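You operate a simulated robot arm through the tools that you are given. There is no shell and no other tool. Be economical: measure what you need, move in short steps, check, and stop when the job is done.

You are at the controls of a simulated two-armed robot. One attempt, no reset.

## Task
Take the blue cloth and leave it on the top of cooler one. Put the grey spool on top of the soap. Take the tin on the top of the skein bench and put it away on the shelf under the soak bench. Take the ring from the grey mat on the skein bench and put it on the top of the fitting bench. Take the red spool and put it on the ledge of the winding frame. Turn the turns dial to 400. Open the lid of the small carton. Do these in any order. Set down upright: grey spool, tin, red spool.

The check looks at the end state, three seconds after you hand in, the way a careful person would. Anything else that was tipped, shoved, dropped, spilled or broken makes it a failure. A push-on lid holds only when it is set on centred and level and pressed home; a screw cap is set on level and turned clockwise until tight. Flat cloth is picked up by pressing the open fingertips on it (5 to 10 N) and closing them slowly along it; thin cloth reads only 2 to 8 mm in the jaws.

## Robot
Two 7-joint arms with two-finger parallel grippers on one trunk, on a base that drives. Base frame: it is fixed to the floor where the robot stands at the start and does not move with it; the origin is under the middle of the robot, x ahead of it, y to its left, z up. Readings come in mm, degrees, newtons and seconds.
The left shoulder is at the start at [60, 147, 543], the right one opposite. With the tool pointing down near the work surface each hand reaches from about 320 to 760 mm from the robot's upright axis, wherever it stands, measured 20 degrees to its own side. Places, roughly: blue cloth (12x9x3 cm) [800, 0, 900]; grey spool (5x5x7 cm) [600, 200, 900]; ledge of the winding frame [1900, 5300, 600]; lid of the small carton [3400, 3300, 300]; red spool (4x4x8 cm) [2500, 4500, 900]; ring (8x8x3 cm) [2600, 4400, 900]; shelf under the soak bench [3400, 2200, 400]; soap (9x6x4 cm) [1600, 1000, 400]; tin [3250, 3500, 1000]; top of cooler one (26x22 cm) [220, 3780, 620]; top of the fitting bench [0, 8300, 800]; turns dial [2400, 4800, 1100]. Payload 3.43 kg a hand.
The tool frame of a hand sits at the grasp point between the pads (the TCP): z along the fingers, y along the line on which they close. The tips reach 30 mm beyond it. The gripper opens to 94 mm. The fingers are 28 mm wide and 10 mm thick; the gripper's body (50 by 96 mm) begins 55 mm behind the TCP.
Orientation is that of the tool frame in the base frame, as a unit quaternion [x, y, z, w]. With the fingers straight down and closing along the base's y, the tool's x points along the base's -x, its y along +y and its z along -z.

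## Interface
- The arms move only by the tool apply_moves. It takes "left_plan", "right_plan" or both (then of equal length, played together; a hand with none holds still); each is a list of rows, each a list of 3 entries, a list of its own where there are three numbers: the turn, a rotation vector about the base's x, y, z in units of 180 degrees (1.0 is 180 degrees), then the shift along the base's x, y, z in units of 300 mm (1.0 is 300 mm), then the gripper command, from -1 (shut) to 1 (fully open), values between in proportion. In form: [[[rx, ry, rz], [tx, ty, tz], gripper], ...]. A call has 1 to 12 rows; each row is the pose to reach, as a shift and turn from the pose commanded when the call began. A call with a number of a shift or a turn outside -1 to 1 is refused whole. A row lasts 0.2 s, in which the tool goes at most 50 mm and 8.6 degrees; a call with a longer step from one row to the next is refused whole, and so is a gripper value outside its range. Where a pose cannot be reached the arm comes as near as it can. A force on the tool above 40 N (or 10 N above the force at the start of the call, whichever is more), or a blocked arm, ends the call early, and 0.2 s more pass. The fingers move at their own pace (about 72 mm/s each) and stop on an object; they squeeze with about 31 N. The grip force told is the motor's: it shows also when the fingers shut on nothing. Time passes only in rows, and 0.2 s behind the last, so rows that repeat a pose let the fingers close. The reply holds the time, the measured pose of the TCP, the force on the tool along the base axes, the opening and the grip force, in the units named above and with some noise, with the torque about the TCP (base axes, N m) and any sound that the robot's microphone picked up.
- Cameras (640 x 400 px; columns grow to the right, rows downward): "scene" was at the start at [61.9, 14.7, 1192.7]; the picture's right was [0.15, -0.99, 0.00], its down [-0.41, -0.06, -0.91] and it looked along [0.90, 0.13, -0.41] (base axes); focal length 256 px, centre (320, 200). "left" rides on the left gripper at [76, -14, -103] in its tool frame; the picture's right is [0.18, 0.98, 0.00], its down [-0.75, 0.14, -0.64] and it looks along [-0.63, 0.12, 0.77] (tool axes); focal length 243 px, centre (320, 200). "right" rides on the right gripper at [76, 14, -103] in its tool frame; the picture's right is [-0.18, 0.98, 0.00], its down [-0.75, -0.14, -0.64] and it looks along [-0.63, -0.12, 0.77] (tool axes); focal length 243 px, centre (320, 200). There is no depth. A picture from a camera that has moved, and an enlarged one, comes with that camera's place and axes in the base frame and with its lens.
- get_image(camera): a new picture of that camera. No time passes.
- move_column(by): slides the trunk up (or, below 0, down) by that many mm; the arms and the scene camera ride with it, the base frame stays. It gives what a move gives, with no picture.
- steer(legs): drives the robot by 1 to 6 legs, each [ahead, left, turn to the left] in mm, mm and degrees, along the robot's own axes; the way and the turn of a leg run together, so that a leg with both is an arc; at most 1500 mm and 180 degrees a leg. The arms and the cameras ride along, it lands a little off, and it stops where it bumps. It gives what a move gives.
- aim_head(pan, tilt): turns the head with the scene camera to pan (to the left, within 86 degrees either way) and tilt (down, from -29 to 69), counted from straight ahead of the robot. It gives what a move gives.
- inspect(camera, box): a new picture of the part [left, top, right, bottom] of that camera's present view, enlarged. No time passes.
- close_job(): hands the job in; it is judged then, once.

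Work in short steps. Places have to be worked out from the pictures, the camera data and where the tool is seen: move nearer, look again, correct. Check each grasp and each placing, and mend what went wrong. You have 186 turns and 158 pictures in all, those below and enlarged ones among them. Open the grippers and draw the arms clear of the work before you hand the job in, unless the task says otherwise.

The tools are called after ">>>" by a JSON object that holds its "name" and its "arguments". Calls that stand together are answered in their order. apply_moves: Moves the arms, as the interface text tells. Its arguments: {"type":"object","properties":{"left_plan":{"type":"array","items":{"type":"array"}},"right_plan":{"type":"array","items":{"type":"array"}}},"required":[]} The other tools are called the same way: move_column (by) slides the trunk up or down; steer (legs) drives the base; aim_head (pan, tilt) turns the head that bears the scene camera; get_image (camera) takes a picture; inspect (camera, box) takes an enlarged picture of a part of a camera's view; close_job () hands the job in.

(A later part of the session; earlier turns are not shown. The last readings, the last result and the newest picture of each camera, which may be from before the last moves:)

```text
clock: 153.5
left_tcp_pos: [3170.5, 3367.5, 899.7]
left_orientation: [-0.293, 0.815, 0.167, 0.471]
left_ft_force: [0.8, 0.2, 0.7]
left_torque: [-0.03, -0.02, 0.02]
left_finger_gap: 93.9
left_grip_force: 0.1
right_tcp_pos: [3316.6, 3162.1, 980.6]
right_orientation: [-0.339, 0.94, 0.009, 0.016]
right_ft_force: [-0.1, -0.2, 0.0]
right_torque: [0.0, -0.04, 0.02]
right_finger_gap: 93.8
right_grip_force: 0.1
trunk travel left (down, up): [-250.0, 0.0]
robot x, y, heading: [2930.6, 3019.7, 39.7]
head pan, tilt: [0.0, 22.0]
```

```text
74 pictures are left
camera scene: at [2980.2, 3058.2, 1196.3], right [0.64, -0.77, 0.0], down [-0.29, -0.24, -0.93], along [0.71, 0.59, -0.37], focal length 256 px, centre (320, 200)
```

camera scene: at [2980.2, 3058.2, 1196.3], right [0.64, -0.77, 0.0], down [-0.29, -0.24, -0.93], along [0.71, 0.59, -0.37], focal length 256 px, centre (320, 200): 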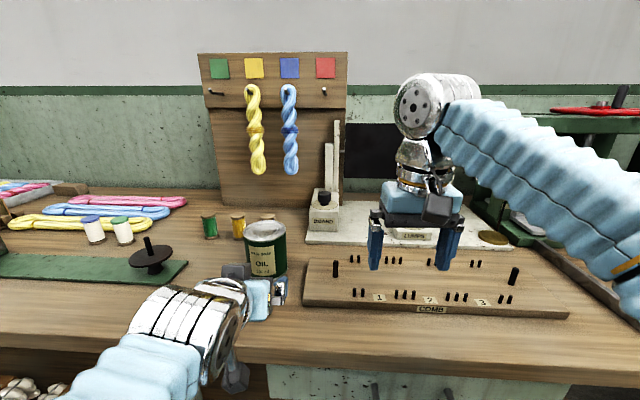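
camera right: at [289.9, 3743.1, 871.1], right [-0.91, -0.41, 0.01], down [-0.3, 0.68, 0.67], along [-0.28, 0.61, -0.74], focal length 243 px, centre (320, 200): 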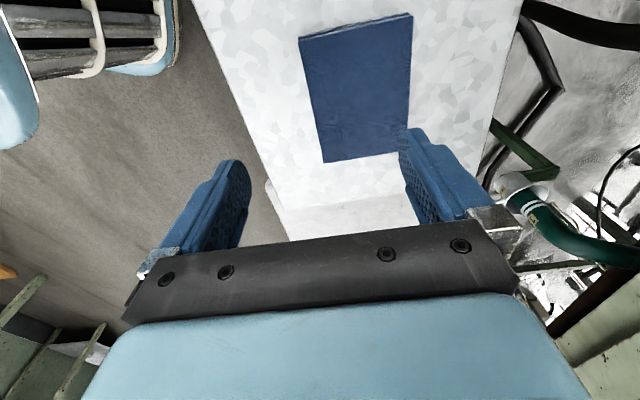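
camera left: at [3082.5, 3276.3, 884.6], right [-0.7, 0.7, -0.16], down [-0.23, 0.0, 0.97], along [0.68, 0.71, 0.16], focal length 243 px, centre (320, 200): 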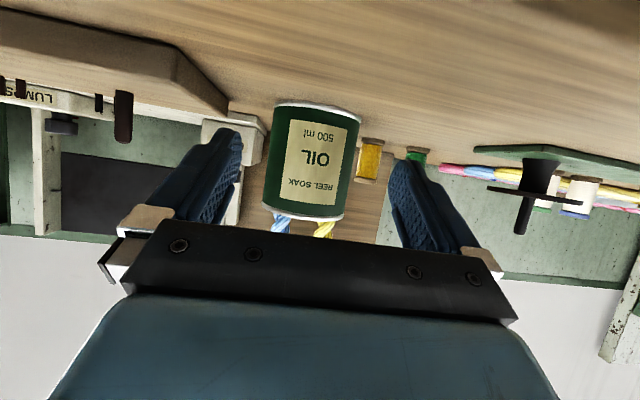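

Tin is laterally centred (within 2 mm), ~108 mm ahead. I advance 60 mm and check the finger clearance.

>>> {"name": "apply_moves", "arguments": {"left_plan": [[[0, 0, 0], [0.08, 0.065, 0], 1], [[0, 0, 0], [0.155, 0.126, 0], 1], [[0, 0, 0], [0.155, 0.126, 0], 1]]}}

>>> {"name": "get_image", "arguments": {"camera": "left"}}

```text
clock: 154.3
left_tcp_pos: [3219.5, 3406.1, 900.2]
left_orientation: [-0.293, 0.815, 0.167, 0.472]
left_ft_force: [0.5, -0.1, 0.4]
left_torque: [0.02, -0.01, 0.0]
left_finger_gap: 93.7
left_grip_force: 0.0
right_tcp_pos: [3316.5, 3162.8, 981.7]
right_orientation: [-0.339, 0.941, 0.008, 0.016]
right_ft_force: [0.3, -0.5, -0.3]
right_torque: [0.03, 0.02, -0.01]
right_finger_gap: 93.9
right_grip_force: 0.0
trunk travel left (down, up): [-250.0, 0.0]
robot x, y, heading: [2932.3, 3015.2, 39.5]
head pan, tilt: [0.0, 22.0]
```

```text
73 pictures are left
camera left: at [3129.7, 3315.4, 884.0], right [-0.7, 0.7, -0.16], down [-0.23, 0.0, 0.97], along [0.68, 0.71, 0.16], focal length 243 px, centre (320, 200)
```

left: 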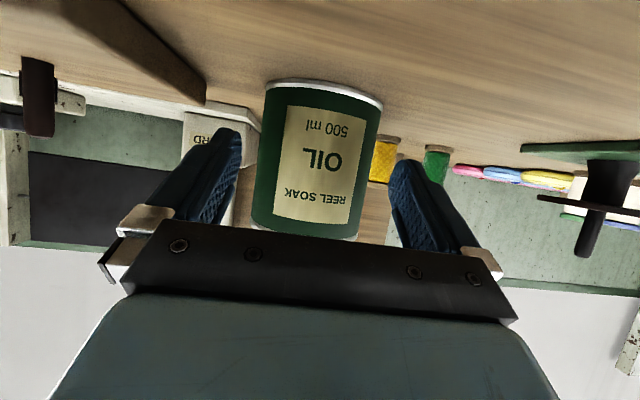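

Centred. Advance 36 mm more, then close.

>>> {"name": "apply_moves", "arguments": {"left_plan": [[[0, 0, 0], [0.047, 0.038, 0], 1], [[0, 0, 0], [0.093, 0.076, 0], 1], [[0, 0, 0], [0.093, 0.076, 0], 1], [[0, 0, 0], [0.093, 0.076, 0], 0.6], [[0, 0, 0], [0.093, 0.076, 0], 0], [[0, 0, 0], [0.093, 0.076, 0], -1], [[0, 0, 0], [0.093, 0.076, 0], -1]]}}

>>> {"name": "get_image", "arguments": {"camera": "left"}}

```text
clock: 155.9
left_tcp_pos: [3244.9, 3429.6, 900.0]
left_orientation: [-0.294, 0.815, 0.167, 0.471]
left_ft_force: [1.1, 1.5, 0.8]
left_torque: [0.04, 0.01, 0.09]
left_finger_gap: 85.2
left_grip_force: 30.8
right_tcp_pos: [3316.3, 3163.4, 981.7]
right_orientation: [-0.339, 0.94, 0.009, 0.016]
right_ft_force: [0.4, -0.9, 0.1]
right_torque: [0.01, -0.04, -0.02]
right_finger_gap: 94.2
right_grip_force: 0.0
trunk travel left (down, up): [-250.0, 0.0]
robot x, y, heading: [2932.4, 3016.0, 39.6]
head pan, tilt: [0.0, 22.0]
```

```text
72 pictures are left
camera left: at [3156.2, 3338.0, 884.5], right [-0.7, 0.7, -0.16], down [-0.23, 0.0, 0.97], along [0.68, 0.71, 0.16], focal length 243 px, centre (320, 200)
```

left: 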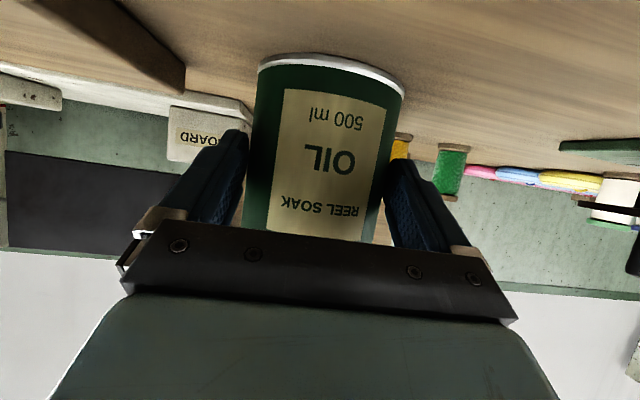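

Gripped (85 mm). Lift 30 mm.

>>> {"name": "apply_moves", "arguments": {"left_plan": [[[0, 0, 0], [0, 0, 0.04], -1], [[0, 0, 0], [0, 0, 0.1], -1], [[0, 0, 0], [0, 0, 0.13], -1], [[0, 0, 0], [0, 0, 0.13], -1]]}}

>>> {"name": "inspect", "arguments": {"camera": "scene", "box": [160, 180, 360, 330]}}

```text
clock: 156.9
left_tcp_pos: [3244.0, 3428.3, 939.3]
left_orientation: [-0.293, 0.815, 0.167, 0.47]
left_ft_force: [0.3, 0.7, -5.5]
left_torque: [-0.1, 0.13, 0.01]
left_finger_gap: 84.9
left_grip_force: 31.4
right_tcp_pos: [3317.3, 3163.3, 981.2]
right_orientation: [-0.34, 0.94, 0.008, 0.016]
right_ft_force: [-0.1, -0.7, -0.8]
right_torque: [0.03, -0.04, -0.02]
right_finger_gap: 94.2
right_grip_force: 0.0
trunk travel left (down, up): [-250.0, 0.0]
robot x, y, heading: [2931.0, 3016.4, 39.7]
head pan, tilt: [0.0, 22.0]
```

```text
2.67 times, centred on (260, 255) of scene
camera zoom: at [2980.4, 3058.5, 1196.2], right [0.64, -0.77, 0.0], down [-0.29, -0.24, -0.93], along [0.71, 0.59, -0.38], focal length 682 px, centre (480, 53)
```

zoom: 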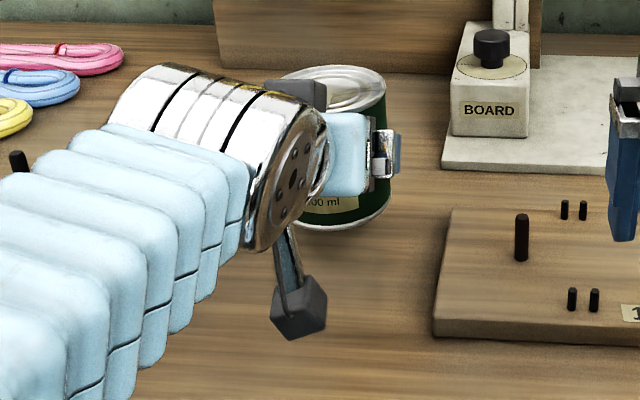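

Tin held upright. Back away from the bench and turn right to face the soak bench.

>>> {"name": "steer", "arguments": {"legs": [[-300, 0, 0], [0, 0, -89]]}}

>>> {"name": "aim_head", "arguments": {"pan": 0, "tilt": 28}}

>>> {"name": "get_image", "arguments": {"camera": "scene"}}

```text
clock: 162.8
left_tcp_pos: [3115.8, 2514.6, 939.0]
left_orientation: [0.371, 0.783, -0.216, 0.45]
left_ft_force: [-0.3, -1.0, -6.0]
left_torque: [0.12, 0.11, 0.0]
left_finger_gap: 85.2
left_grip_force: 31.3
right_tcp_pos: [2850.2, 2442.2, 980.7]
right_orientation: [0.428, 0.904, -0.005, 0.017]
right_ft_force: [0.3, -0.1, -1.4]
right_torque: [-0.05, 0.01, -0.03]
right_finger_gap: 93.8
right_grip_force: 0.0
trunk travel left (down, up): [-250.0, 0.0]
robot x, y, heading: [2707.8, 2830.2, -50.6]
head pan, tilt: [0.0, 22.0]
```

```text
clock: 163.4
left_tcp_pos: [3115.2, 2513.8, 939.1]
left_orientation: [0.371, 0.783, -0.216, 0.45]
left_ft_force: [0.0, -0.2, -4.8]
left_torque: [0.13, 0.1, -0.01]
left_finger_gap: 85.1
left_grip_force: 30.5
right_tcp_pos: [2849.0, 2442.6, 980.7]
right_orientation: [0.427, 0.904, -0.005, 0.017]
right_ft_force: [0.1, 1.1, -0.2]
right_torque: [0.0, -0.02, -0.02]
right_finger_gap: 94.1
right_grip_force: 0.0
trunk travel left (down, up): [-250.0, 0.0]
robot x, y, heading: [2699.9, 2832.5, -50.6]
head pan, tilt: [0.0, 28.0]
```

```text
70 pictures are left
camera scene: at [2745.5, 2783.0, 1186.6], right [-0.77, -0.63, 0.0], down [-0.3, 0.36, -0.88], along [0.56, -0.68, -0.47], focal length 256 px, centre (320, 200)
```

scene: 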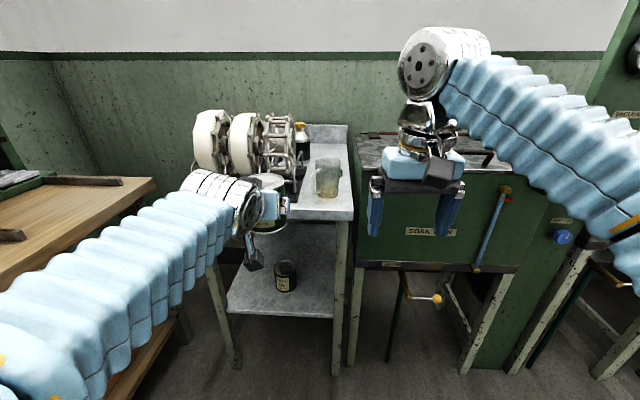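

The soak bench shelf (z≈400) already holds a small can in the middle; there's room to its right near the front. I lower the tin in front of the shelf.

>>> {"name": "apply_moves", "arguments": {"left_plan": [[[0, 0, 0], [0, 0, -0.16], -1], [[0, 0, 0], [0, 0, -0.32], -1], [[0, 0, 0], [0, 0, -0.48], -1], [[0, 0, 0], [0, 0, -0.64], -1], [[0, 0, 0], [0, 0, -0.8], -1], [[0, 0, 0], [0, 0, -0.96], -1], [[0, 0, 0], [0, 0, -1], -1]]}}

>>> {"name": "apply_moves", "arguments": {"left_plan": [[[0, 0, 0], [0, 0, -0.16], -1], [[0, 0, 0], [0, 0, -0.32], -1], [[0, 0, 0], [0, 0, -0.4], -1], [[0, 0, 0], [0, 0, -0.4], -1]]}}

>>> {"name": "steer", "arguments": {"legs": [[40, -90, 0]]}}

>>> {"name": "get_image", "arguments": {"camera": "scene"}}

>>> {"name": "get_image", "arguments": {"camera": "left"}}

```text
clock: 165.1
left_tcp_pos: [3114.2, 2513.2, 638.7]
left_orientation: [0.372, 0.783, -0.216, 0.45]
left_ft_force: [0.6, -0.2, -4.9]
left_torque: [0.13, 0.07, 0.02]
left_finger_gap: 85.2
left_grip_force: 30.7
right_tcp_pos: [2849.4, 2442.5, 981.1]
right_orientation: [0.428, 0.904, -0.006, 0.017]
right_ft_force: [-0.2, -0.1, -0.2]
right_torque: [0.01, 0.02, 0.02]
right_finger_gap: 94.1
right_grip_force: 0.1
trunk travel left (down, up): [-250.0, 0.0]
robot x, y, heading: [2708.7, 2830.8, -50.6]
head pan, tilt: [0.0, 28.0]
```

```text
clock: 166.1
left_tcp_pos: [3115.6, 2512.9, 517.3]
left_orientation: [0.37, 0.784, -0.215, 0.45]
left_ft_force: [0.6, 0.0, -5.0]
left_torque: [0.14, 0.09, 0.01]
left_finger_gap: 84.9
left_grip_force: 31.2
right_tcp_pos: [2848.6, 2443.2, 981.1]
right_orientation: [0.427, 0.904, -0.005, 0.017]
right_ft_force: [-0.8, -0.1, -0.1]
right_torque: [-0.02, -0.01, 0.02]
right_finger_gap: 94.0
right_grip_force: 0.1
trunk travel left (down, up): [-250.0, 0.0]
robot x, y, heading: [2706.2, 2825.5, -50.6]
head pan, tilt: [0.0, 28.0]
```

```text
clock: 167.2
left_tcp_pos: [3070.7, 2424.3, 517.4]
left_orientation: [0.372, 0.783, -0.216, 0.45]
left_ft_force: [0.7, -0.3, -3.4]
left_torque: [0.14, 0.11, 0.02]
left_finger_gap: 85.0
left_grip_force: 31.4
right_tcp_pos: [2804.4, 2354.0, 981.3]
right_orientation: [0.428, 0.904, -0.005, 0.018]
right_ft_force: [-0.2, 0.0, -0.4]
right_torque: [-0.01, 0.04, 0.03]
right_finger_gap: 93.9
right_grip_force: 0.1
trunk travel left (down, up): [-250.0, 0.0]
robot x, y, heading: [2659.6, 2741.2, -50.6]
head pan, tilt: [0.0, 28.0]
```

```text
69 pictures are left
camera scene: at [2700.4, 2694.4, 1186.6], right [-0.77, -0.63, 0.0], down [-0.3, 0.36, -0.88], along [0.56, -0.68, -0.47], focal length 256 px, centre (320, 200)
```

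scene: 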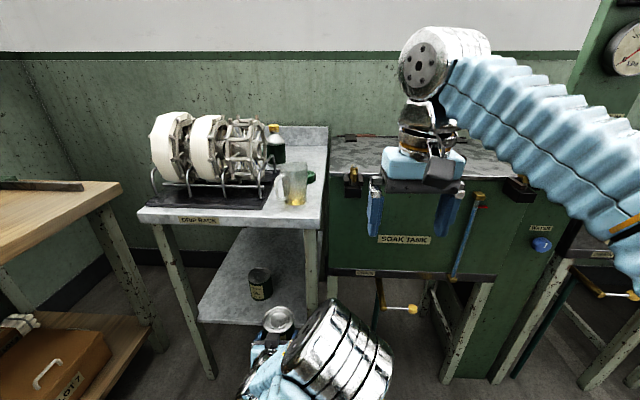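

```text
68 pictures are left
camera left: at [2979.5, 2514.4, 503.3], right [0.7, 0.69, -0.16], down [0.0, 0.23, 0.97], along [0.71, -0.69, 0.16], focal length 243 px, centre (320, 200)
```

left: 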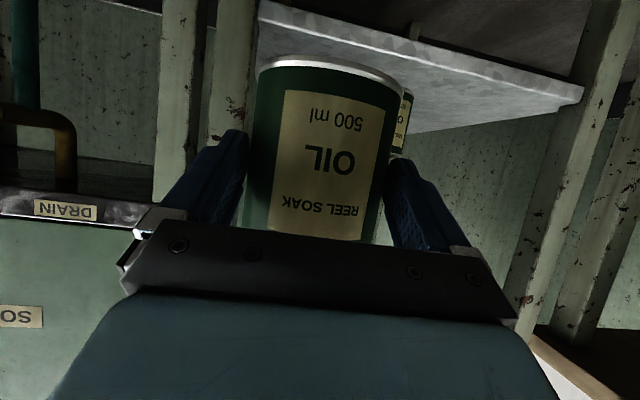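

Triangulated: shelf z≈373, front edge from (3103,2271) to (3421,2501), existing can at ≈(3350,2265). Target for the tin: (3226,2280). Drive 150 ahead, 25 left.

>>> {"name": "steer", "arguments": {"legs": [[150, 28, 0]]}}

>>> {"name": "get_image", "arguments": {"camera": "left"}}

>>> {"name": "get_image", "arguments": {"camera": "scene"}}

```text
clock: 168.6
left_tcp_pos: [3188.8, 2327.6, 519.0]
left_orientation: [0.371, 0.783, -0.216, 0.45]
left_ft_force: [0.0, 0.2, -4.8]
left_torque: [0.12, 0.1, -0.02]
left_finger_gap: 84.9
left_grip_force: 31.3
right_tcp_pos: [2922.2, 2256.1, 981.0]
right_orientation: [0.426, 0.904, -0.005, 0.017]
right_ft_force: [-0.4, 0.1, 0.6]
right_torque: [-0.02, 0.0, 0.02]
right_finger_gap: 94.0
right_grip_force: 0.1
trunk travel left (down, up): [-250.0, 0.0]
robot x, y, heading: [2776.6, 2640.4, -50.6]
head pan, tilt: [0.0, 28.0]
```

```text
67 pictures are left
camera left: at [3097.9, 2417.4, 503.3], right [0.7, 0.69, -0.16], down [0.0, 0.23, 0.97], along [0.71, -0.68, 0.16], focal length 243 px, centre (320, 200)
```

left: 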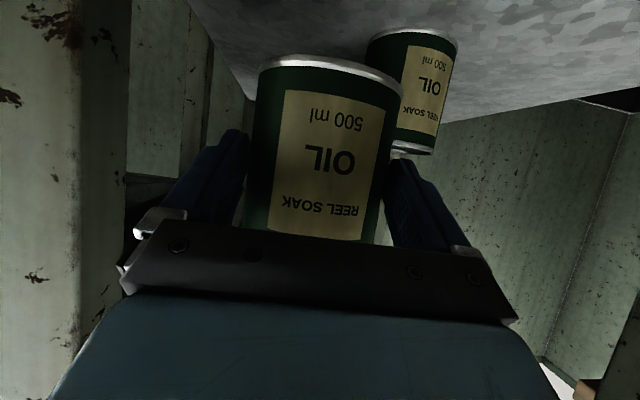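

```text
66 pictures are left
camera scene: at [2818.0, 2596.2, 1186.6], right [-0.77, -0.64, 0.0], down [-0.3, 0.36, -0.88], along [0.56, -0.68, -0.47], focal length 256 px, centre (320, 200)
```

scene: 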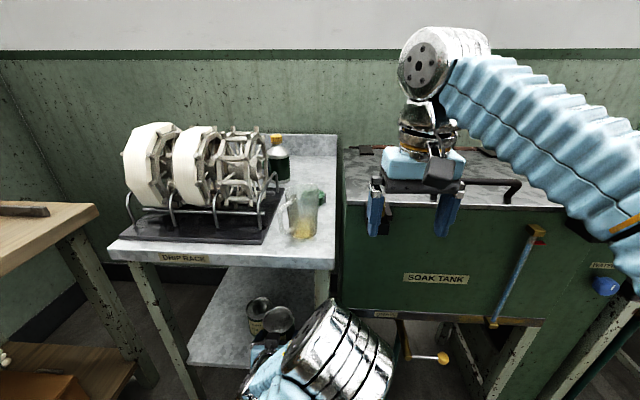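

Clear of the existing can. Advance 42 mm while lowering, then settle to contact (expected TCP ≈425).

>>> {"name": "apply_moves", "arguments": {"left_plan": [[[0, 0, 0], [0.042, -0.057, -0.05], -1], [[0, 0, 0], [0.084, -0.113, -0.14], -1], [[0, 0, 0], [0.084, -0.113, -0.24], -1], [[0, 0, 0], [0.084, -0.113, -0.28], -1], [[0, 0, 0], [0.084, -0.113, -0.295], -1], [[0, 0, 0], [0.084, -0.113, -0.31], -1], [[0, 0, 0], [0.084, -0.113, -0.325], -1]]}}

>>> {"name": "get_image", "arguments": {"camera": "left"}}

```text
clock: 170.2
left_tcp_pos: [3213.2, 2293.0, 423.5]
left_orientation: [0.371, 0.781, -0.218, 0.452]
left_ft_force: [-1.6, -0.5, 28.6]
left_torque: [-0.72, -0.57, 0.06]
left_finger_gap: 85.0
left_grip_force: 30.7
right_tcp_pos: [2921.0, 2256.7, 981.4]
right_orientation: [0.427, 0.904, -0.005, 0.019]
right_ft_force: [0.3, 0.1, -0.1]
right_torque: [-0.02, 0.01, -0.03]
right_finger_gap: 94.1
right_grip_force: 0.0
trunk travel left (down, up): [-250.0, 0.0]
robot x, y, heading: [2778.3, 2643.9, -50.5]
head pan, tilt: [0.0, 28.0]
```

```text
65 pictures are left
camera left: at [3122.4, 2382.9, 407.6], right [0.7, 0.69, -0.16], down [0.0, 0.23, 0.97], along [0.71, -0.68, 0.17], focal length 243 px, centre (320, 200)
```

left: 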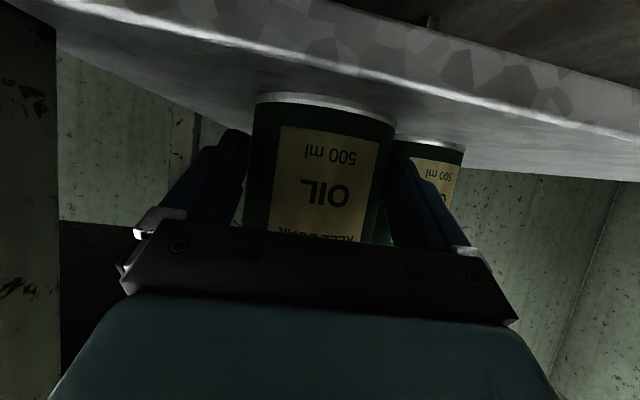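

Tin is on the shelf. Ease, open fully, and back out horizontally.

>>> {"name": "apply_moves", "arguments": {"left_plan": [[[0, 0, 0], [0, 0, 0.005], -1], [[0, 0, 0], [0, 0, 0.005], 0.9], [[0, 0, 0], [0, 0, 0.005], 1], [[0, 0, 0], [0, 0, 0.005], 1], [[0, 0, 0], [-0.04, 0.05, 0.01], 1], [[0, 0, 0], [-0.1, 0.123, 0.02], 1], [[0, 0, 0], [-0.19, 0.233, 0.08], 1], [[0, 0, 0], [-0.28, 0.343, 0.15], 1]]}}

>>> {"name": "get_image", "arguments": {"camera": "left"}}

```text
clock: 172.0
left_tcp_pos: [3137.1, 2375.4, 452.7]
left_orientation: [0.37, 0.784, -0.215, 0.451]
left_ft_force: [-0.3, -0.2, -0.3]
left_torque: [-0.01, 0.0, 0.0]
left_finger_gap: 93.8
left_grip_force: 0.1
left hand out of reach, approached as far as the arm can: row 8
right_tcp_pos: [2922.3, 2254.8, 981.7]
right_orientation: [0.427, 0.904, -0.005, 0.018]
right_ft_force: [0.4, 0.6, 0.8]
right_torque: [0.0, 0.03, -0.01]
right_finger_gap: 94.0
right_grip_force: 0.0
trunk travel left (down, up): [-250.0, 0.0]
robot x, y, heading: [2778.1, 2644.1, -50.5]
head pan, tilt: [0.0, 28.0]
```

```text
64 pictures are left
camera left: at [3045.5, 2464.8, 436.6], right [0.7, 0.69, -0.16], down [0.0, 0.23, 0.97], along [0.71, -0.68, 0.16], focal length 243 px, centre (320, 200)
```

left: 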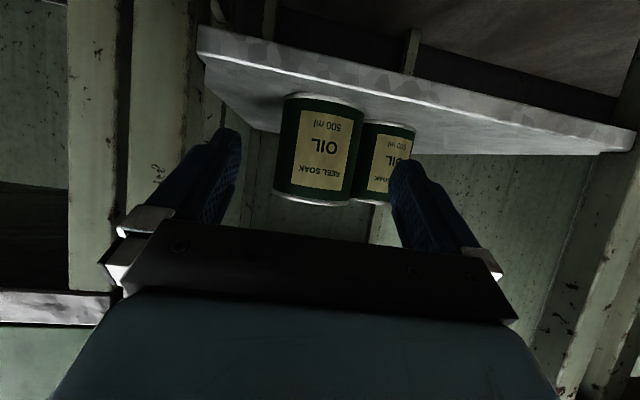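

The tin stands upright on the shelf beside the other can. I back out, turn to the skein bench, and position for the LOT 9 carton lid.

>>> {"name": "steer", "arguments": {"legs": [[-220, 0, 0], [0, 0, 90], [150, -195, 0]]}}

>>> {"name": "aim_head", "arguments": {"pan": 0, "tilt": 40}}

>>> {"name": "get_image", "arguments": {"camera": "scene"}}

>>> {"name": "get_image", "arguments": {"camera": "left"}}

```text
clock: 178.8
left_tcp_pos: [3168.1, 3078.4, 452.3]
left_orientation: [-0.263, 0.825, 0.15, 0.477]
left_ft_force: [0.4, 0.9, -0.8]
left_torque: [-0.02, -0.01, -0.01]
left_finger_gap: 94.2
left_grip_force: 0.2
right_tcp_pos: [3269.0, 2854.7, 981.6]
right_orientation: [-0.304, 0.952, 0.008, 0.018]
right_ft_force: [0.0, -0.3, 0.0]
right_torque: [-0.01, -0.04, -0.04]
right_finger_gap: 93.9
right_grip_force: 0.0
trunk travel left (down, up): [-250.0, 0.0]
robot x, y, heading: [2877.4, 2740.3, 35.5]
head pan, tilt: [0.0, 28.0]
```

```text
clock: 179.6
left_tcp_pos: [3168.6, 3077.5, 451.6]
left_orientation: [-0.263, 0.826, 0.149, 0.476]
left_ft_force: [0.8, 0.2, 0.1]
left_torque: [0.01, -0.03, 0.02]
left_finger_gap: 94.1
left_grip_force: 0.0
right_tcp_pos: [3269.7, 2855.4, 981.3]
right_orientation: [-0.305, 0.952, 0.008, 0.018]
right_ft_force: [-0.1, -0.4, 0.4]
right_torque: [0.05, -0.04, -0.01]
right_finger_gap: 94.1
right_grip_force: 0.0
trunk travel left (down, up): [-250.0, 0.0]
robot x, y, heading: [2875.5, 2738.5, 35.1]
head pan, tilt: [0.0, 40.0]
```

```text
63 pictures are left
camera scene: at [2920.4, 2772.2, 1168.2], right [0.58, -0.81, 0.0], down [-0.52, -0.37, -0.77], along [0.62, 0.44, -0.64], focal length 256 px, centre (320, 200)
```

scene: 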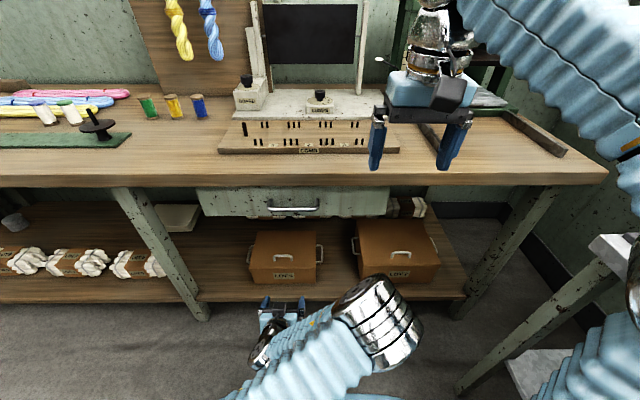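

```text
62 pictures are left
camera left: at [3072.4, 2993.6, 436.4], right [-0.64, 0.75, -0.16], down [-0.23, 0.02, 0.97], along [0.73, 0.66, 0.16], focal length 243 px, centre (320, 200)
```

left: 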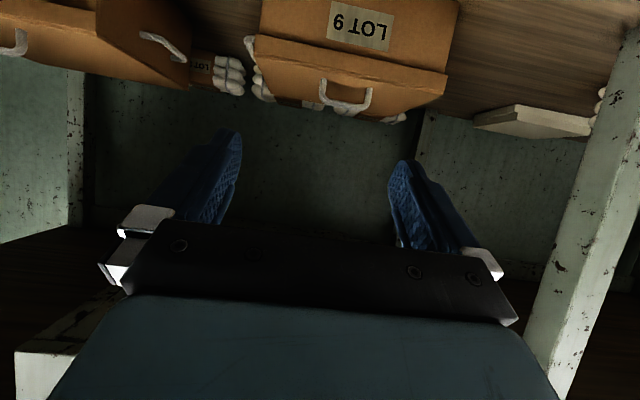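

I zoom on the LOT 9 carton from the wrist camera to see the lid lip and handle.

>>> {"name": "inspect", "arguments": {"camera": "left", "box": [220, 0, 470, 140]}}

>>> {"name": "inspect", "arguments": {"camera": "scene", "box": [230, 200, 350, 300]}}

```text
2.56 times, centred on (345, 70) of left
camera zoom: at [3072.4, 2993.6, 436.4], right [-0.64, 0.75, -0.16], down [-0.23, 0.02, 0.97], along [0.73, 0.66, 0.16], focal length 621 px, centre (256, 533)
```

zoom: 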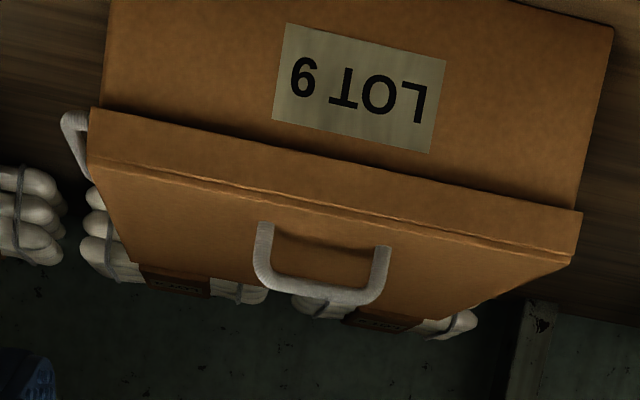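

```text
4.00 times, centred on (290, 250) of scene
camera zoom: at [2920.4, 2772.2, 1168.2], right [0.58, -0.81, 0.0], down [-0.52, -0.37, -0.77], along [0.62, 0.44, -0.64], focal length 1023 px, centre (440, 0)
```

zoom: 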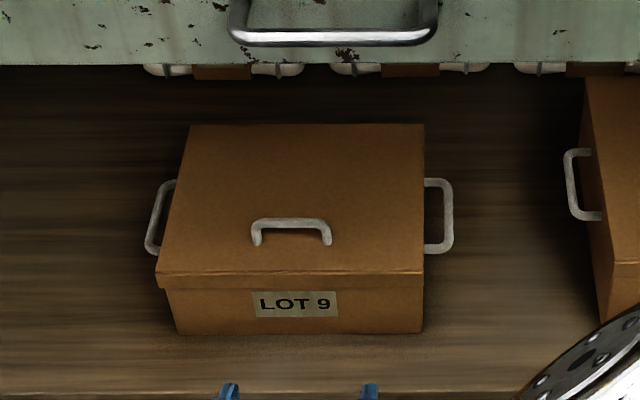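

The lid has a ~25 mm skirt with a small overhang at the front (lip z≈291, shelf z≈199). I'll push up under the lip with closed fingertips. Close, lower and align with the lid centre.

>>> {"name": "apply_moves", "arguments": {"left_plan": [[[0, 0, 0], [-0.03, 0.04, -0.12], 0.2], [[0, 0, 0], [-0.06, 0.08, -0.24], -0.6], [[0, 0, 0], [-0.08, 0.112, -0.36], -1], [[0, 0, 0], [-0.08, 0.112, -0.48], -1], [[0, 0, 0], [-0.08, 0.112, -0.56], -1], [[0, 0, 0], [-0.08, 0.112, -0.56], -1]]}}

>>> {"name": "steer", "arguments": {"legs": [[100, 0, 0]]}}

>>> {"name": "get_image", "arguments": {"camera": "left"}}

>>> {"name": "get_image", "arguments": {"camera": "scene"}}

```text
clock: 180.9
left_tcp_pos: [3179.3, 3088.4, 398.6]
left_orientation: [-0.263, 0.826, 0.149, 0.475]
left_ft_force: [0.3, -0.4, 0.4]
left_torque: [0.01, -0.01, -0.02]
left_finger_gap: 0.0
left_grip_force: 30.9
left hand out of reach, approached as far as the arm can: row 2, 3, 4, 5, 6
right_tcp_pos: [3270.5, 2855.5, 981.7]
right_orientation: [-0.305, 0.952, 0.008, 0.017]
right_ft_force: [-0.7, 0.5, -0.3]
right_torque: [0.02, -0.01, -0.01]
right_finger_gap: 94.0
right_grip_force: 0.0
trunk travel left (down, up): [-250.0, 0.0]
robot x, y, heading: [2879.2, 2740.2, 35.6]
head pan, tilt: [0.0, 40.0]
```

```text
clock: 182.1
left_tcp_pos: [3264.4, 3145.7, 400.3]
left_orientation: [-0.262, 0.826, 0.149, 0.476]
left_ft_force: [-0.7, 0.6, 0.4]
left_torque: [0.04, 0.0, 0.01]
left_finger_gap: 0.0
left_grip_force: 31.4
right_tcp_pos: [3353.6, 2914.7, 981.2]
right_orientation: [-0.303, 0.953, 0.007, 0.016]
right_ft_force: [0.5, -0.9, -0.1]
right_torque: [0.03, -0.01, 0.0]
right_finger_gap: 93.8
right_grip_force: 0.2
trunk travel left (down, up): [-250.0, 0.0]
robot x, y, heading: [2957.7, 2798.1, 35.6]
head pan, tilt: [0.0, 40.0]
```

```text
59 pictures are left
camera left: at [3168.5, 3062.0, 385.1], right [-0.64, 0.75, -0.16], down [-0.23, 0.02, 0.97], along [0.73, 0.66, 0.16], focal length 243 px, centre (320, 200)
```

left: 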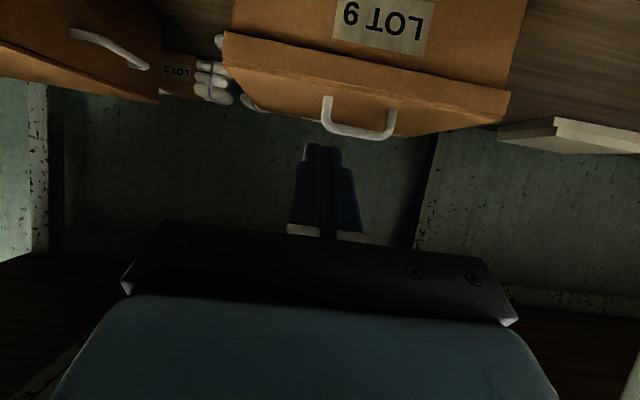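

```text
58 pictures are left
camera scene: at [3003.2, 2830.9, 1168.1], right [0.58, -0.82, 0.0], down [-0.52, -0.37, -0.77], along [0.63, 0.44, -0.64], focal length 256 px, centre (320, 200)
```

scene: 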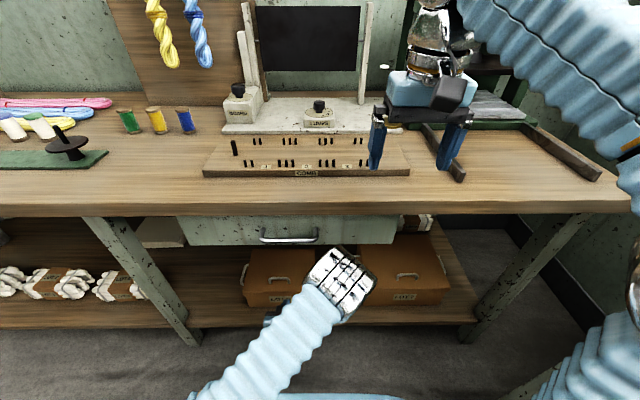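

The arm can't go lower in this posture, so I lower the trunk 115 mm (right hand is clear of the bench), then shift left 38 mm.

>>> {"name": "move_column", "arguments": {"by": -115}}

>>> {"name": "apply_moves", "arguments": {"left_plan": [[[0, 0, 0], [-0.03, 0.05, 0], -1], [[0, 0, 0], [-0.07, 0.1, 0], -1], [[0, 0, 0], [0.02, 0.17, 0], -1], [[0, 0, 0], [0.06, 0.2, 0], -1]]}}

>>> {"name": "get_image", "arguments": {"camera": "left"}}

```text
clock: 183.6
left_tcp_pos: [3263.7, 3145.9, 284.8]
left_orientation: [-0.262, 0.826, 0.149, 0.476]
left_ft_force: [0.0, 0.1, -0.3]
left_torque: [0.01, 0.01, -0.01]
left_finger_gap: 0.0
left_grip_force: 31.2
right_tcp_pos: [3353.6, 2913.7, 866.4]
right_orientation: [-0.303, 0.953, 0.008, 0.017]
right_ft_force: [0.8, -0.3, -0.6]
right_torque: [-0.02, -0.01, 0.03]
right_finger_gap: 94.3
right_grip_force: 0.1
trunk travel left (down, up): [-135.0, 115.0]
robot x, y, heading: [2957.6, 2800.0, 35.0]
head pan, tilt: [0.0, 40.0]
```

```text
clock: 184.6
left_tcp_pos: [3284.3, 3197.1, 300.2]
left_orientation: [-0.262, 0.827, 0.149, 0.475]
left_ft_force: [0.2, -1.3, -0.3]
left_torque: [0.0, 0.0, -0.01]
left_finger_gap: 0.0
left_grip_force: 30.8
left hand out of reach, approached as far as the arm can: row 1, 2, 3, 4
right_tcp_pos: [3352.6, 2913.4, 865.8]
right_orientation: [-0.303, 0.953, 0.009, 0.016]
right_ft_force: [-0.1, 0.8, -0.2]
right_torque: [-0.02, 0.0, 0.01]
right_finger_gap: 93.8
right_grip_force: 0.0
trunk travel left (down, up): [-135.0, 115.0]
robot x, y, heading: [2957.0, 2796.9, 35.1]
head pan, tilt: [0.0, 40.0]
```

```text
57 pictures are left
camera left: at [3189.8, 3112.7, 285.8], right [-0.64, 0.75, -0.16], down [-0.23, 0.02, 0.97], along [0.73, 0.66, 0.16], focal length 243 px, centre (320, 200)
```

left: 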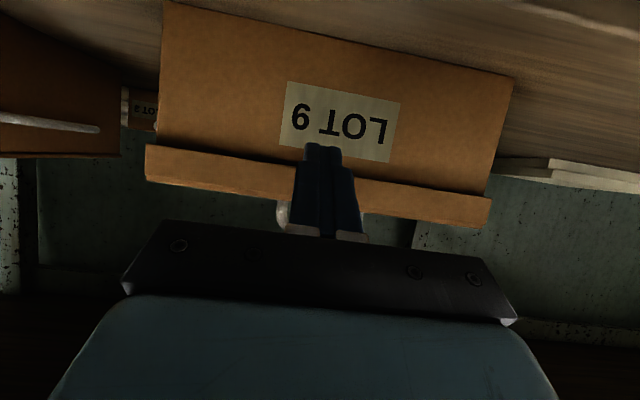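

Lip underside ≈293; my fingertip is ~26 mm in front but slightly high. Lower the trunk 25 mm more, then creep forward to touch the carton face lightly.

>>> {"name": "move_column", "arguments": {"by": -28}}

>>> {"name": "apply_moves", "arguments": {"left_plan": [[[0, 0, 0], [0.04, 0.028, 0], -1], [[0, 0, 0], [0.068, 0.048, 0], -1], [[0, 0, 0], [0.068, 0.048, 0], -1]]}}

>>> {"name": "get_image", "arguments": {"camera": "left"}}

```text
clock: 185.3
left_tcp_pos: [3284.3, 3197.1, 272.9]
left_orientation: [-0.262, 0.827, 0.148, 0.475]
left_ft_force: [-0.5, -0.2, 0.5]
left_torque: [0.02, 0.0, -0.01]
left_finger_gap: 0.1
left_grip_force: 31.0
right_tcp_pos: [3354.5, 2913.3, 838.2]
right_orientation: [-0.303, 0.953, 0.008, 0.017]
right_ft_force: [-0.8, -0.4, 0.1]
right_torque: [0.01, 0.01, -0.02]
right_finger_gap: 94.1
right_grip_force: 0.1
trunk travel left (down, up): [-107.0, 143.0]
robot x, y, heading: [2958.3, 2797.2, 35.3]
head pan, tilt: [0.0, 40.0]
```

```text
clock: 186.1
left_tcp_pos: [3304.5, 3209.3, 275.4]
left_orientation: [-0.262, 0.826, 0.15, 0.475]
left_ft_force: [-0.4, 0.2, 1.2]
left_torque: [0.03, 0.03, 0.03]
left_finger_gap: 0.0
left_grip_force: 30.9
right_tcp_pos: [3354.0, 2913.0, 838.3]
right_orientation: [-0.303, 0.953, 0.008, 0.017]
right_ft_force: [-1.1, 0.7, 0.8]
right_torque: [-0.01, 0.03, -0.01]
right_finger_gap: 94.1
right_grip_force: 0.0
trunk travel left (down, up): [-107.0, 143.0]
robot x, y, heading: [2957.6, 2797.4, 35.2]
head pan, tilt: [0.0, 40.0]
```

```text
56 pictures are left
camera left: at [3209.4, 3125.7, 260.2], right [-0.64, 0.75, -0.16], down [-0.23, 0.02, 0.97], along [0.73, 0.66, 0.16], focal length 243 px, centre (320, 200)
```

left: 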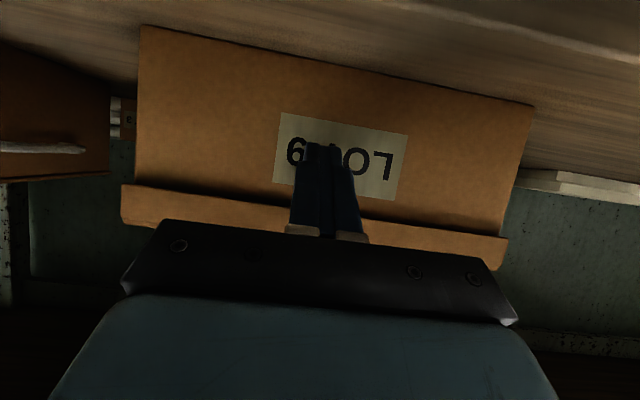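

No contact yet; creep forward a few mm at a time.

>>> {"name": "apply_moves", "arguments": {"left_plan": [[[0, 0, 0], [0.011, 0.008, 0], -1], [[0, 0, 0], [0.022, 0.015, 0], -1], [[0, 0, 0], [0.022, 0.015, 0], -1]]}}

>>> {"name": "apply_moves", "arguments": {"left_plan": [[[0, 0, 0], [0.008, 0.006, 0], -1], [[0, 0, 0], [0.016, 0.011, 0], -1], [[0, 0, 0], [0.016, 0.011, 0], -1]]}}

```text
clock: 186.9
left_tcp_pos: [3311.6, 3214.3, 275.7]
left_orientation: [-0.262, 0.827, 0.149, 0.475]
left_ft_force: [-2.7, -1.7, 0.0]
left_torque: [0.01, 0.01, -0.02]
left_finger_gap: 0.0
left_grip_force: 31.2
left hand out of reach, approached as far as the arm can: row 1, 2, 3
right_tcp_pos: [3353.6, 2913.8, 838.1]
right_orientation: [-0.303, 0.953, 0.008, 0.017]
right_ft_force: [-0.3, -0.3, 0.3]
right_torque: [0.03, 0.02, 0.0]
right_finger_gap: 94.0
right_grip_force: 0.1
trunk travel left (down, up): [-107.0, 143.0]
robot x, y, heading: [2957.2, 2800.3, 35.2]
head pan, tilt: [0.0, 40.0]
```

```text
clock: 187.7
left_tcp_pos: [3316.4, 3215.7, 277.5]
left_orientation: [-0.263, 0.826, 0.15, 0.475]
left_ft_force: [-2.6, -1.9, 2.3]
left_torque: [-0.02, -0.05, 0.05]
left_finger_gap: 0.0
left_grip_force: 30.8
right_tcp_pos: [3352.7, 2913.9, 839.1]
right_orientation: [-0.303, 0.953, 0.009, 0.017]
right_ft_force: [-0.3, 0.2, 0.1]
right_torque: [0.01, 0.0, 0.01]
right_finger_gap: 94.1
right_grip_force: 0.1
trunk travel left (down, up): [-107.0, 143.0]
robot x, y, heading: [2957.3, 2798.8, 35.1]
head pan, tilt: [0.0, 40.0]
```

Light contact (~3 N). Now raise slowly to catch the lip.

>>> {"name": "apply_moves", "arguments": {"left_plan": [[[0, 0, 0], [0, 0, 0.03], -1], [[0, 0, 0], [0, 0, 0.06], -1], [[0, 0, 0], [0, 0, 0.09], -1], [[0, 0, 0], [0, 0, 0.12], -1], [[0, 0, 0], [0, 0, 0.14], -1]]}}

>>> {"name": "get_image", "arguments": {"camera": "left"}}

```text
clock: 188.9
left_tcp_pos: [3316.2, 3217.0, 317.4]
left_orientation: [-0.262, 0.826, 0.149, 0.476]
left_ft_force: [-1.2, -0.3, 0.8]
left_torque: [-0.02, 0.01, -0.02]
left_finger_gap: 0.0
left_grip_force: 30.5
right_tcp_pos: [3353.2, 2914.5, 838.1]
right_orientation: [-0.303, 0.953, 0.009, 0.017]
right_ft_force: [0.2, 0.1, 0.0]
right_torque: [0.03, 0.0, 0.03]
right_finger_gap: 93.9
right_grip_force: 0.0
trunk travel left (down, up): [-107.0, 143.0]
robot x, y, heading: [2961.0, 2800.1, 35.3]
head pan, tilt: [0.0, 40.0]
```

```text
55 pictures are left
camera left: at [3222.1, 3133.3, 302.7], right [-0.64, 0.75, -0.16], down [-0.23, 0.02, 0.97], along [0.73, 0.66, 0.16], focal length 243 px, centre (320, 200)
```

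left: 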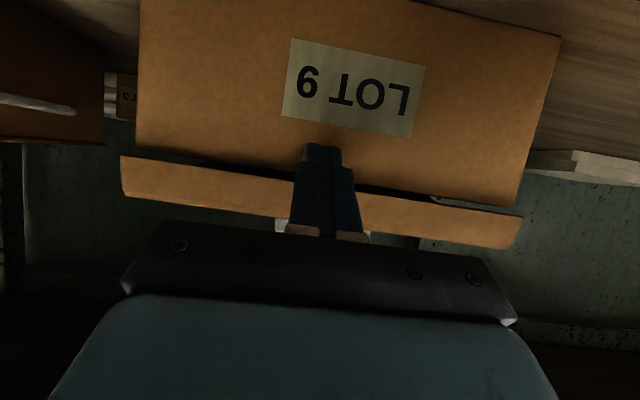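

The lid is lifting (dark gap visible). Continue up, then push in and upward under the lid.

>>> {"name": "apply_moves", "arguments": {"left_plan": [[[0, 0, 0], [0.005, 0.003, 0.04], -1], [[0, 0, 0], [0.01, 0.007, 0.08], -1], [[0, 0, 0], [0.02, 0.014, 0.12], -1], [[0, 0, 0], [0.04, 0.03, 0.15], -1], [[0, 0, 0], [0.07, 0.05, 0.19], -1]]}}

>>> {"name": "get_image", "arguments": {"camera": "left"}}

```text
clock: 190.1
left_tcp_pos: [3337.6, 3233.4, 374.8]
left_orientation: [-0.262, 0.827, 0.149, 0.474]
left_ft_force: [-0.6, -0.5, -0.8]
left_torque: [-0.01, 0.0, -0.01]
left_finger_gap: 0.1
left_grip_force: 30.9
right_tcp_pos: [3353.0, 2913.4, 838.9]
right_orientation: [-0.303, 0.953, 0.008, 0.015]
right_ft_force: [-0.1, -0.8, 0.5]
right_torque: [0.04, 0.02, 0.02]
right_finger_gap: 94.2
right_grip_force: 0.2
trunk travel left (down, up): [-107.0, 143.0]
robot x, y, heading: [2957.1, 2799.5, 35.0]
head pan, tilt: [0.0, 40.0]
```

```text
54 pictures are left
camera left: at [3242.0, 3148.3, 359.2], right [-0.64, 0.75, -0.16], down [-0.23, 0.02, 0.97], along [0.73, 0.66, 0.16], focal length 243 px, centre (320, 200)
```

left: 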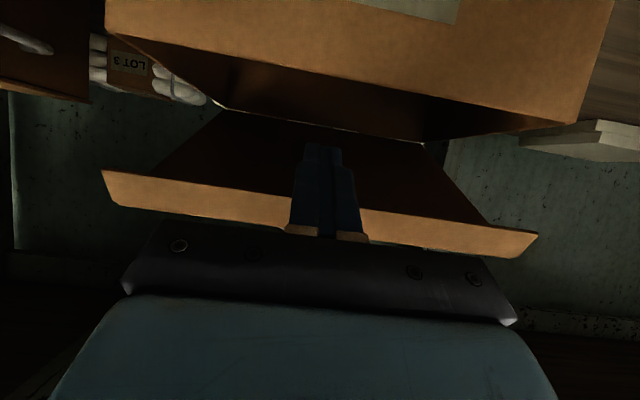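

Lid is rising nicely. Follow the hinge arc upward and forward while levelling the hand a bit to stay clear of the drawer.

>>> {"name": "apply_moves", "arguments": {"left_plan": [[[0.012, -0.017, 0], [0.03, 0.021, 0.08], -1], [[0.024, -0.034, 0], [0.071, 0.05, 0.15], -1], [[0.036, -0.051, 0], [0.12, 0.084, 0.21], -1], [[0.048, -0.068, 0], [0.18, 0.1265, 0.263], -1], [[0.048, -0.068, 0], [0.18, 0.1265, 0.263], -1]]}}

>>> {"name": "get_image", "arguments": {"camera": "left"}}

>>> {"name": "get_image", "arguments": {"camera": "scene"}}

```text
clock: 191.3
left_tcp_pos: [3395.2, 3270.3, 451.6]
left_orientation: [-0.241, 0.757, 0.183, 0.579]
left_ft_force: [-0.3, -0.7, 0.2]
left_torque: [-0.01, 0.0, -0.03]
left_finger_gap: 0.0
left_grip_force: 31.0
right_tcp_pos: [3353.4, 2913.9, 839.6]
right_orientation: [-0.304, 0.953, 0.008, 0.016]
right_ft_force: [1.3, -0.1, -0.1]
right_torque: [0.0, -0.01, -0.01]
right_finger_gap: 94.0
right_grip_force: 0.0
trunk travel left (down, up): [-107.0, 143.0]
robot x, y, heading: [2953.5, 2800.2, 35.4]
head pan, tilt: [0.0, 40.0]
```

```text
53 pictures are left
camera left: at [3305.6, 3191.5, 404.3], right [-0.6, 0.78, -0.18], down [-0.43, -0.12, 0.9], along [0.67, 0.62, 0.41], focal length 243 px, centre (320, 200)
```

left: 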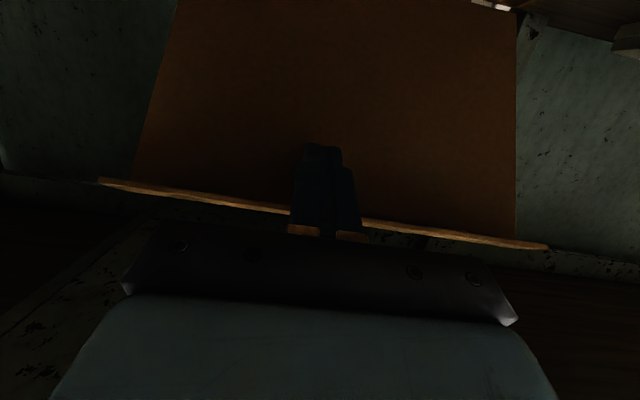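

```text
52 pictures are left
camera scene: at [3003.4, 2831.0, 1025.1], right [0.58, -0.82, 0.0], down [-0.52, -0.37, -0.77], along [0.63, 0.44, -0.64], focal length 256 px, centre (320, 200)
```

scene: 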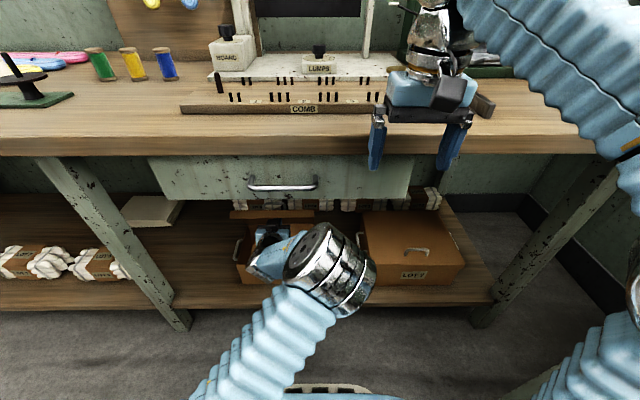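

Lid ~65° open. Push further forward to pass vertical.

>>> {"name": "apply_moves", "arguments": {"left_plan": [[[0, 0, 0], [0.065, 0.046, 0.03], -1], [[0, 0, 0], [0.131, 0.092, 0.057], -1], [[0, 0, 0], [0.18, 0.127, 0.06], -1], [[0, 0, 0], [0.229, 0.161, 0.06], -1], [[0, 0, 0], [0.286, 0.2, 0.05], -1], [[0, 0, 0], [0.286, 0.2, 0.05], -1]]}}

>>> {"name": "get_image", "arguments": {"camera": "left"}}

```text
clock: 192.7
left_tcp_pos: [3479.2, 3329.9, 468.3]
left_orientation: [-0.241, 0.758, 0.182, 0.579]
left_ft_force: [0.1, -0.4, -0.8]
left_torque: [-0.02, 0.0, -0.02]
left_finger_gap: 0.1
left_grip_force: 31.1
right_tcp_pos: [3353.3, 2913.9, 838.8]
right_orientation: [-0.303, 0.953, 0.008, 0.017]
right_ft_force: [-0.2, 1.1, 0.7]
right_torque: [0.01, 0.0, 0.02]
right_finger_gap: 94.1
right_grip_force: 0.0
trunk travel left (down, up): [-107.0, 143.0]
robot x, y, heading: [2959.0, 2798.9, 35.4]
head pan, tilt: [0.0, 40.0]
```

```text
51 pictures are left
camera left: at [3390.2, 3250.9, 420.9], right [-0.6, 0.78, -0.18], down [-0.43, -0.12, 0.9], along [0.67, 0.62, 0.41], focal length 243 px, centre (320, 200)
```

left: 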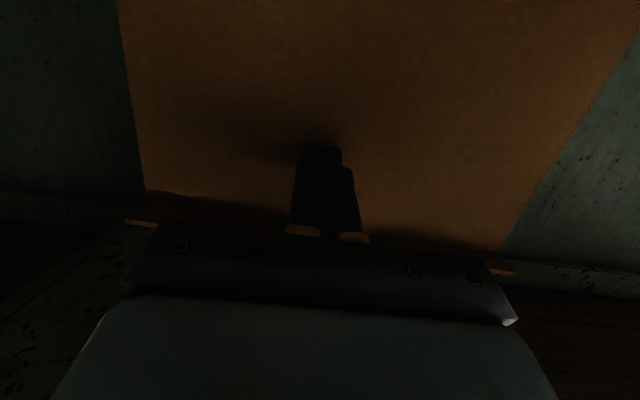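

Push another ~35 mm, watching the force.

>>> {"name": "apply_moves", "arguments": {"left_plan": [[[0, 0, 0], [0.04, 0.028, 0], -1], [[0, 0, 0], [0.08, 0.056, 0], -1], [[0, 0, 0], [0.1, 0.07, 0], -1], [[0, 0, 0], [0.1, 0.07, 0], -1]]}}

>>> {"name": "apply_moves", "arguments": {"left_plan": [[[0, 0, 0], [-0.12, -0.084, 0], -1], [[0, 0, 0], [-0.24, -0.168, 0], -1], [[0, 0, 0], [-0.36, -0.252, 0], -1], [[0, 0, 0], [-0.48, -0.337, 0], -1]]}}

>>> {"name": "get_image", "arguments": {"camera": "left"}}

```text
clock: 193.7
left_tcp_pos: [3499.9, 3339.0, 474.5]
left_orientation: [-0.24, 0.758, 0.182, 0.579]
left_ft_force: [1.0, -0.6, -0.2]
left_torque: [-0.02, 0.02, 0.02]
left_finger_gap: 0.4
left_grip_force: 31.1
left hand out of reach, approached as far as the arm can: row 2, 3, 4
right_tcp_pos: [3353.4, 2914.6, 838.0]
right_orientation: [-0.304, 0.953, 0.008, 0.016]
right_ft_force: [0.3, -0.4, -0.8]
right_torque: [0.02, 0.03, 0.0]
right_finger_gap: 94.3
right_grip_force: 0.1
trunk travel left (down, up): [-107.0, 143.0]
robot x, y, heading: [2959.8, 2797.4, 35.2]
head pan, tilt: [0.0, 40.0]
```

```text
clock: 194.7
left_tcp_pos: [3355.8, 3239.3, 471.3]
left_orientation: [-0.24, 0.758, 0.182, 0.578]
left_ft_force: [-0.5, 0.4, 0.1]
left_torque: [-0.06, -0.01, -0.02]
left_finger_gap: 0.0
left_grip_force: 31.0
right_tcp_pos: [3353.3, 2914.6, 838.0]
right_orientation: [-0.303, 0.953, 0.008, 0.015]
right_ft_force: [0.2, -0.1, -0.1]
right_torque: [-0.02, 0.02, -0.01]
right_finger_gap: 94.3
right_grip_force: 0.1
trunk travel left (down, up): [-107.0, 143.0]
robot x, y, heading: [2955.4, 2797.7, 35.4]
head pan, tilt: [0.0, 40.0]
```

```text
50 pictures are left
camera left: at [3266.8, 3159.4, 423.9], right [-0.6, 0.78, -0.18], down [-0.43, -0.12, 0.9], along [0.67, 0.62, 0.41], focal length 243 px, centre (320, 200)
```

left: 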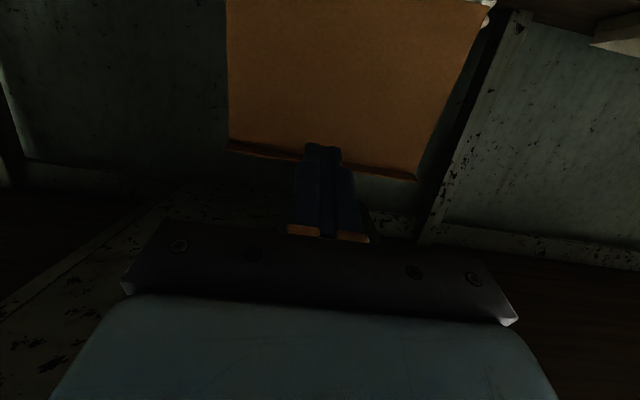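

The lid stays open past vertical. I back off, raise the trunk, and restore the left hand to pointing down.

>>> {"name": "steer", "arguments": {"legs": [[-280, 0, 0]]}}

>>> {"name": "move_column", "arguments": {"by": 143}}

>>> {"name": "apply_moves", "arguments": {"left_plan": [[[-0.024, 0.034, 0], [0, 0, 0.15], -1], [[-0.048, 0.068, 0], [0, 0, 0.3], -1], [[-0.072, 0.102, 0], [0, 0, 0.45], -1], [[-0.096, 0.136, 0], [0, 0, 0.6], -1], [[-0.12, 0.17, 0], [0, 0, 0.7], -1], [[-0.144, 0.204, 0], [-0.05, -0.035, 0.8], 0], [[-0.168, 0.238, 0], [-0.1, -0.07, 0.9], 1], [[-0.192, 0.272, 0], [-0.18, -0.12, 0.95], 1], [[-0.216, 0.306, 0], [-0.26, -0.18, 1.0], 1], [[-0.24, 0.341, 0], [-0.34, -0.24, 1.0], 1]]}}

>>> {"name": "aim_head", "arguments": {"pan": 0, "tilt": 30}}

>>> {"name": "get_image", "arguments": {"camera": "scene"}}

```text
clock: 196.6
left_tcp_pos: [3124.3, 3080.8, 471.5]
left_orientation: [-0.245, 0.756, 0.185, 0.578]
left_ft_force: [-0.5, 0.4, -0.3]
left_torque: [-0.02, 0.01, 0.02]
left_finger_gap: 0.0
left_grip_force: 31.1
right_tcp_pos: [3125.6, 2756.3, 838.7]
right_orientation: [-0.308, 0.951, 0.008, 0.015]
right_ft_force: [0.1, -0.4, 0.1]
right_torque: [-0.02, -0.02, 0.01]
right_finger_gap: 94.0
right_grip_force: 0.0
trunk travel left (down, up): [-107.0, 143.0]
robot x, y, heading: [2725.9, 2634.8, 36.0]
head pan, tilt: [0.0, 40.0]
```

```text
clock: 198.3
left_tcp_pos: [3123.2, 3081.8, 614.6]
left_orientation: [-0.244, 0.757, 0.185, 0.577]
left_ft_force: [0.6, -0.1, -0.3]
left_torque: [-0.01, 0.01, -0.01]
left_finger_gap: 0.0
left_grip_force: 31.3
right_tcp_pos: [3124.8, 2756.4, 980.7]
right_orientation: [-0.308, 0.951, 0.008, 0.016]
right_ft_force: [0.9, 0.3, -0.1]
right_torque: [0.03, 0.0, 0.02]
right_finger_gap: 93.9
right_grip_force: 0.1
trunk travel left (down, up): [-250.0, 0.0]
robot x, y, heading: [2730.7, 2636.6, 36.2]
head pan, tilt: [0.0, 40.0]
```

```text
clock: 200.5
left_tcp_pos: [3021.6, 3008.4, 914.0]
left_orientation: [-0.303, 0.953, 0.003, -0.005]
left_ft_force: [0.5, -0.6, 0.6]
left_torque: [0.03, -0.02, 0.04]
left_finger_gap: 93.9
left_grip_force: 0.2
right_tcp_pos: [3125.0, 2756.1, 981.1]
right_orientation: [-0.308, 0.951, 0.008, 0.017]
right_ft_force: [-0.8, 0.3, 0.7]
right_torque: [-0.01, 0.0, 0.02]
right_finger_gap: 94.2
right_grip_force: 0.1
trunk travel left (down, up): [-250.0, 0.0]
robot x, y, heading: [2732.4, 2638.0, 36.0]
head pan, tilt: [0.0, 40.0]
```

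```text
clock: 201.2
left_tcp_pos: [3021.1, 3010.0, 912.8]
left_orientation: [-0.305, 0.952, 0.004, -0.005]
left_ft_force: [0.3, 0.1, 0.0]
left_torque: [-0.01, -0.01, 0.01]
left_finger_gap: 93.9
left_grip_force: 0.1
right_tcp_pos: [3124.8, 2755.7, 981.9]
right_orientation: [-0.309, 0.951, 0.008, 0.016]
right_ft_force: [0.1, -0.1, -0.1]
right_torque: [-0.03, -0.02, 0.0]
right_finger_gap: 93.8
right_grip_force: 0.1
trunk travel left (down, up): [-250.0, 0.0]
robot x, y, heading: [2728.1, 2634.4, 36.0]
head pan, tilt: [0.0, 30.0]
```

```text
49 pictures are left
camera scene: at [2780.5, 2672.0, 1183.4], right [0.59, -0.81, 0.0], down [-0.41, -0.29, -0.87], along [0.7, 0.51, -0.5], focal length 256 px, centre (320, 200)
```

scene: 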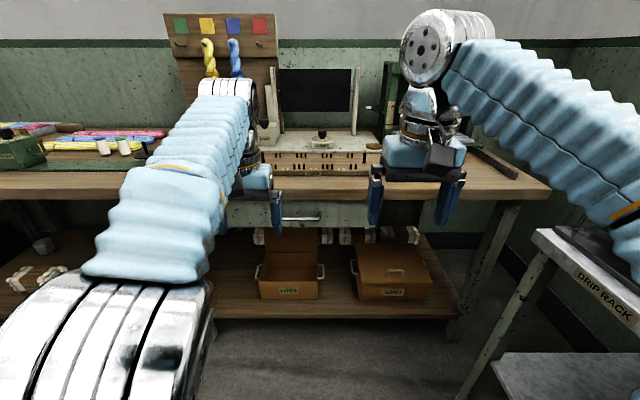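

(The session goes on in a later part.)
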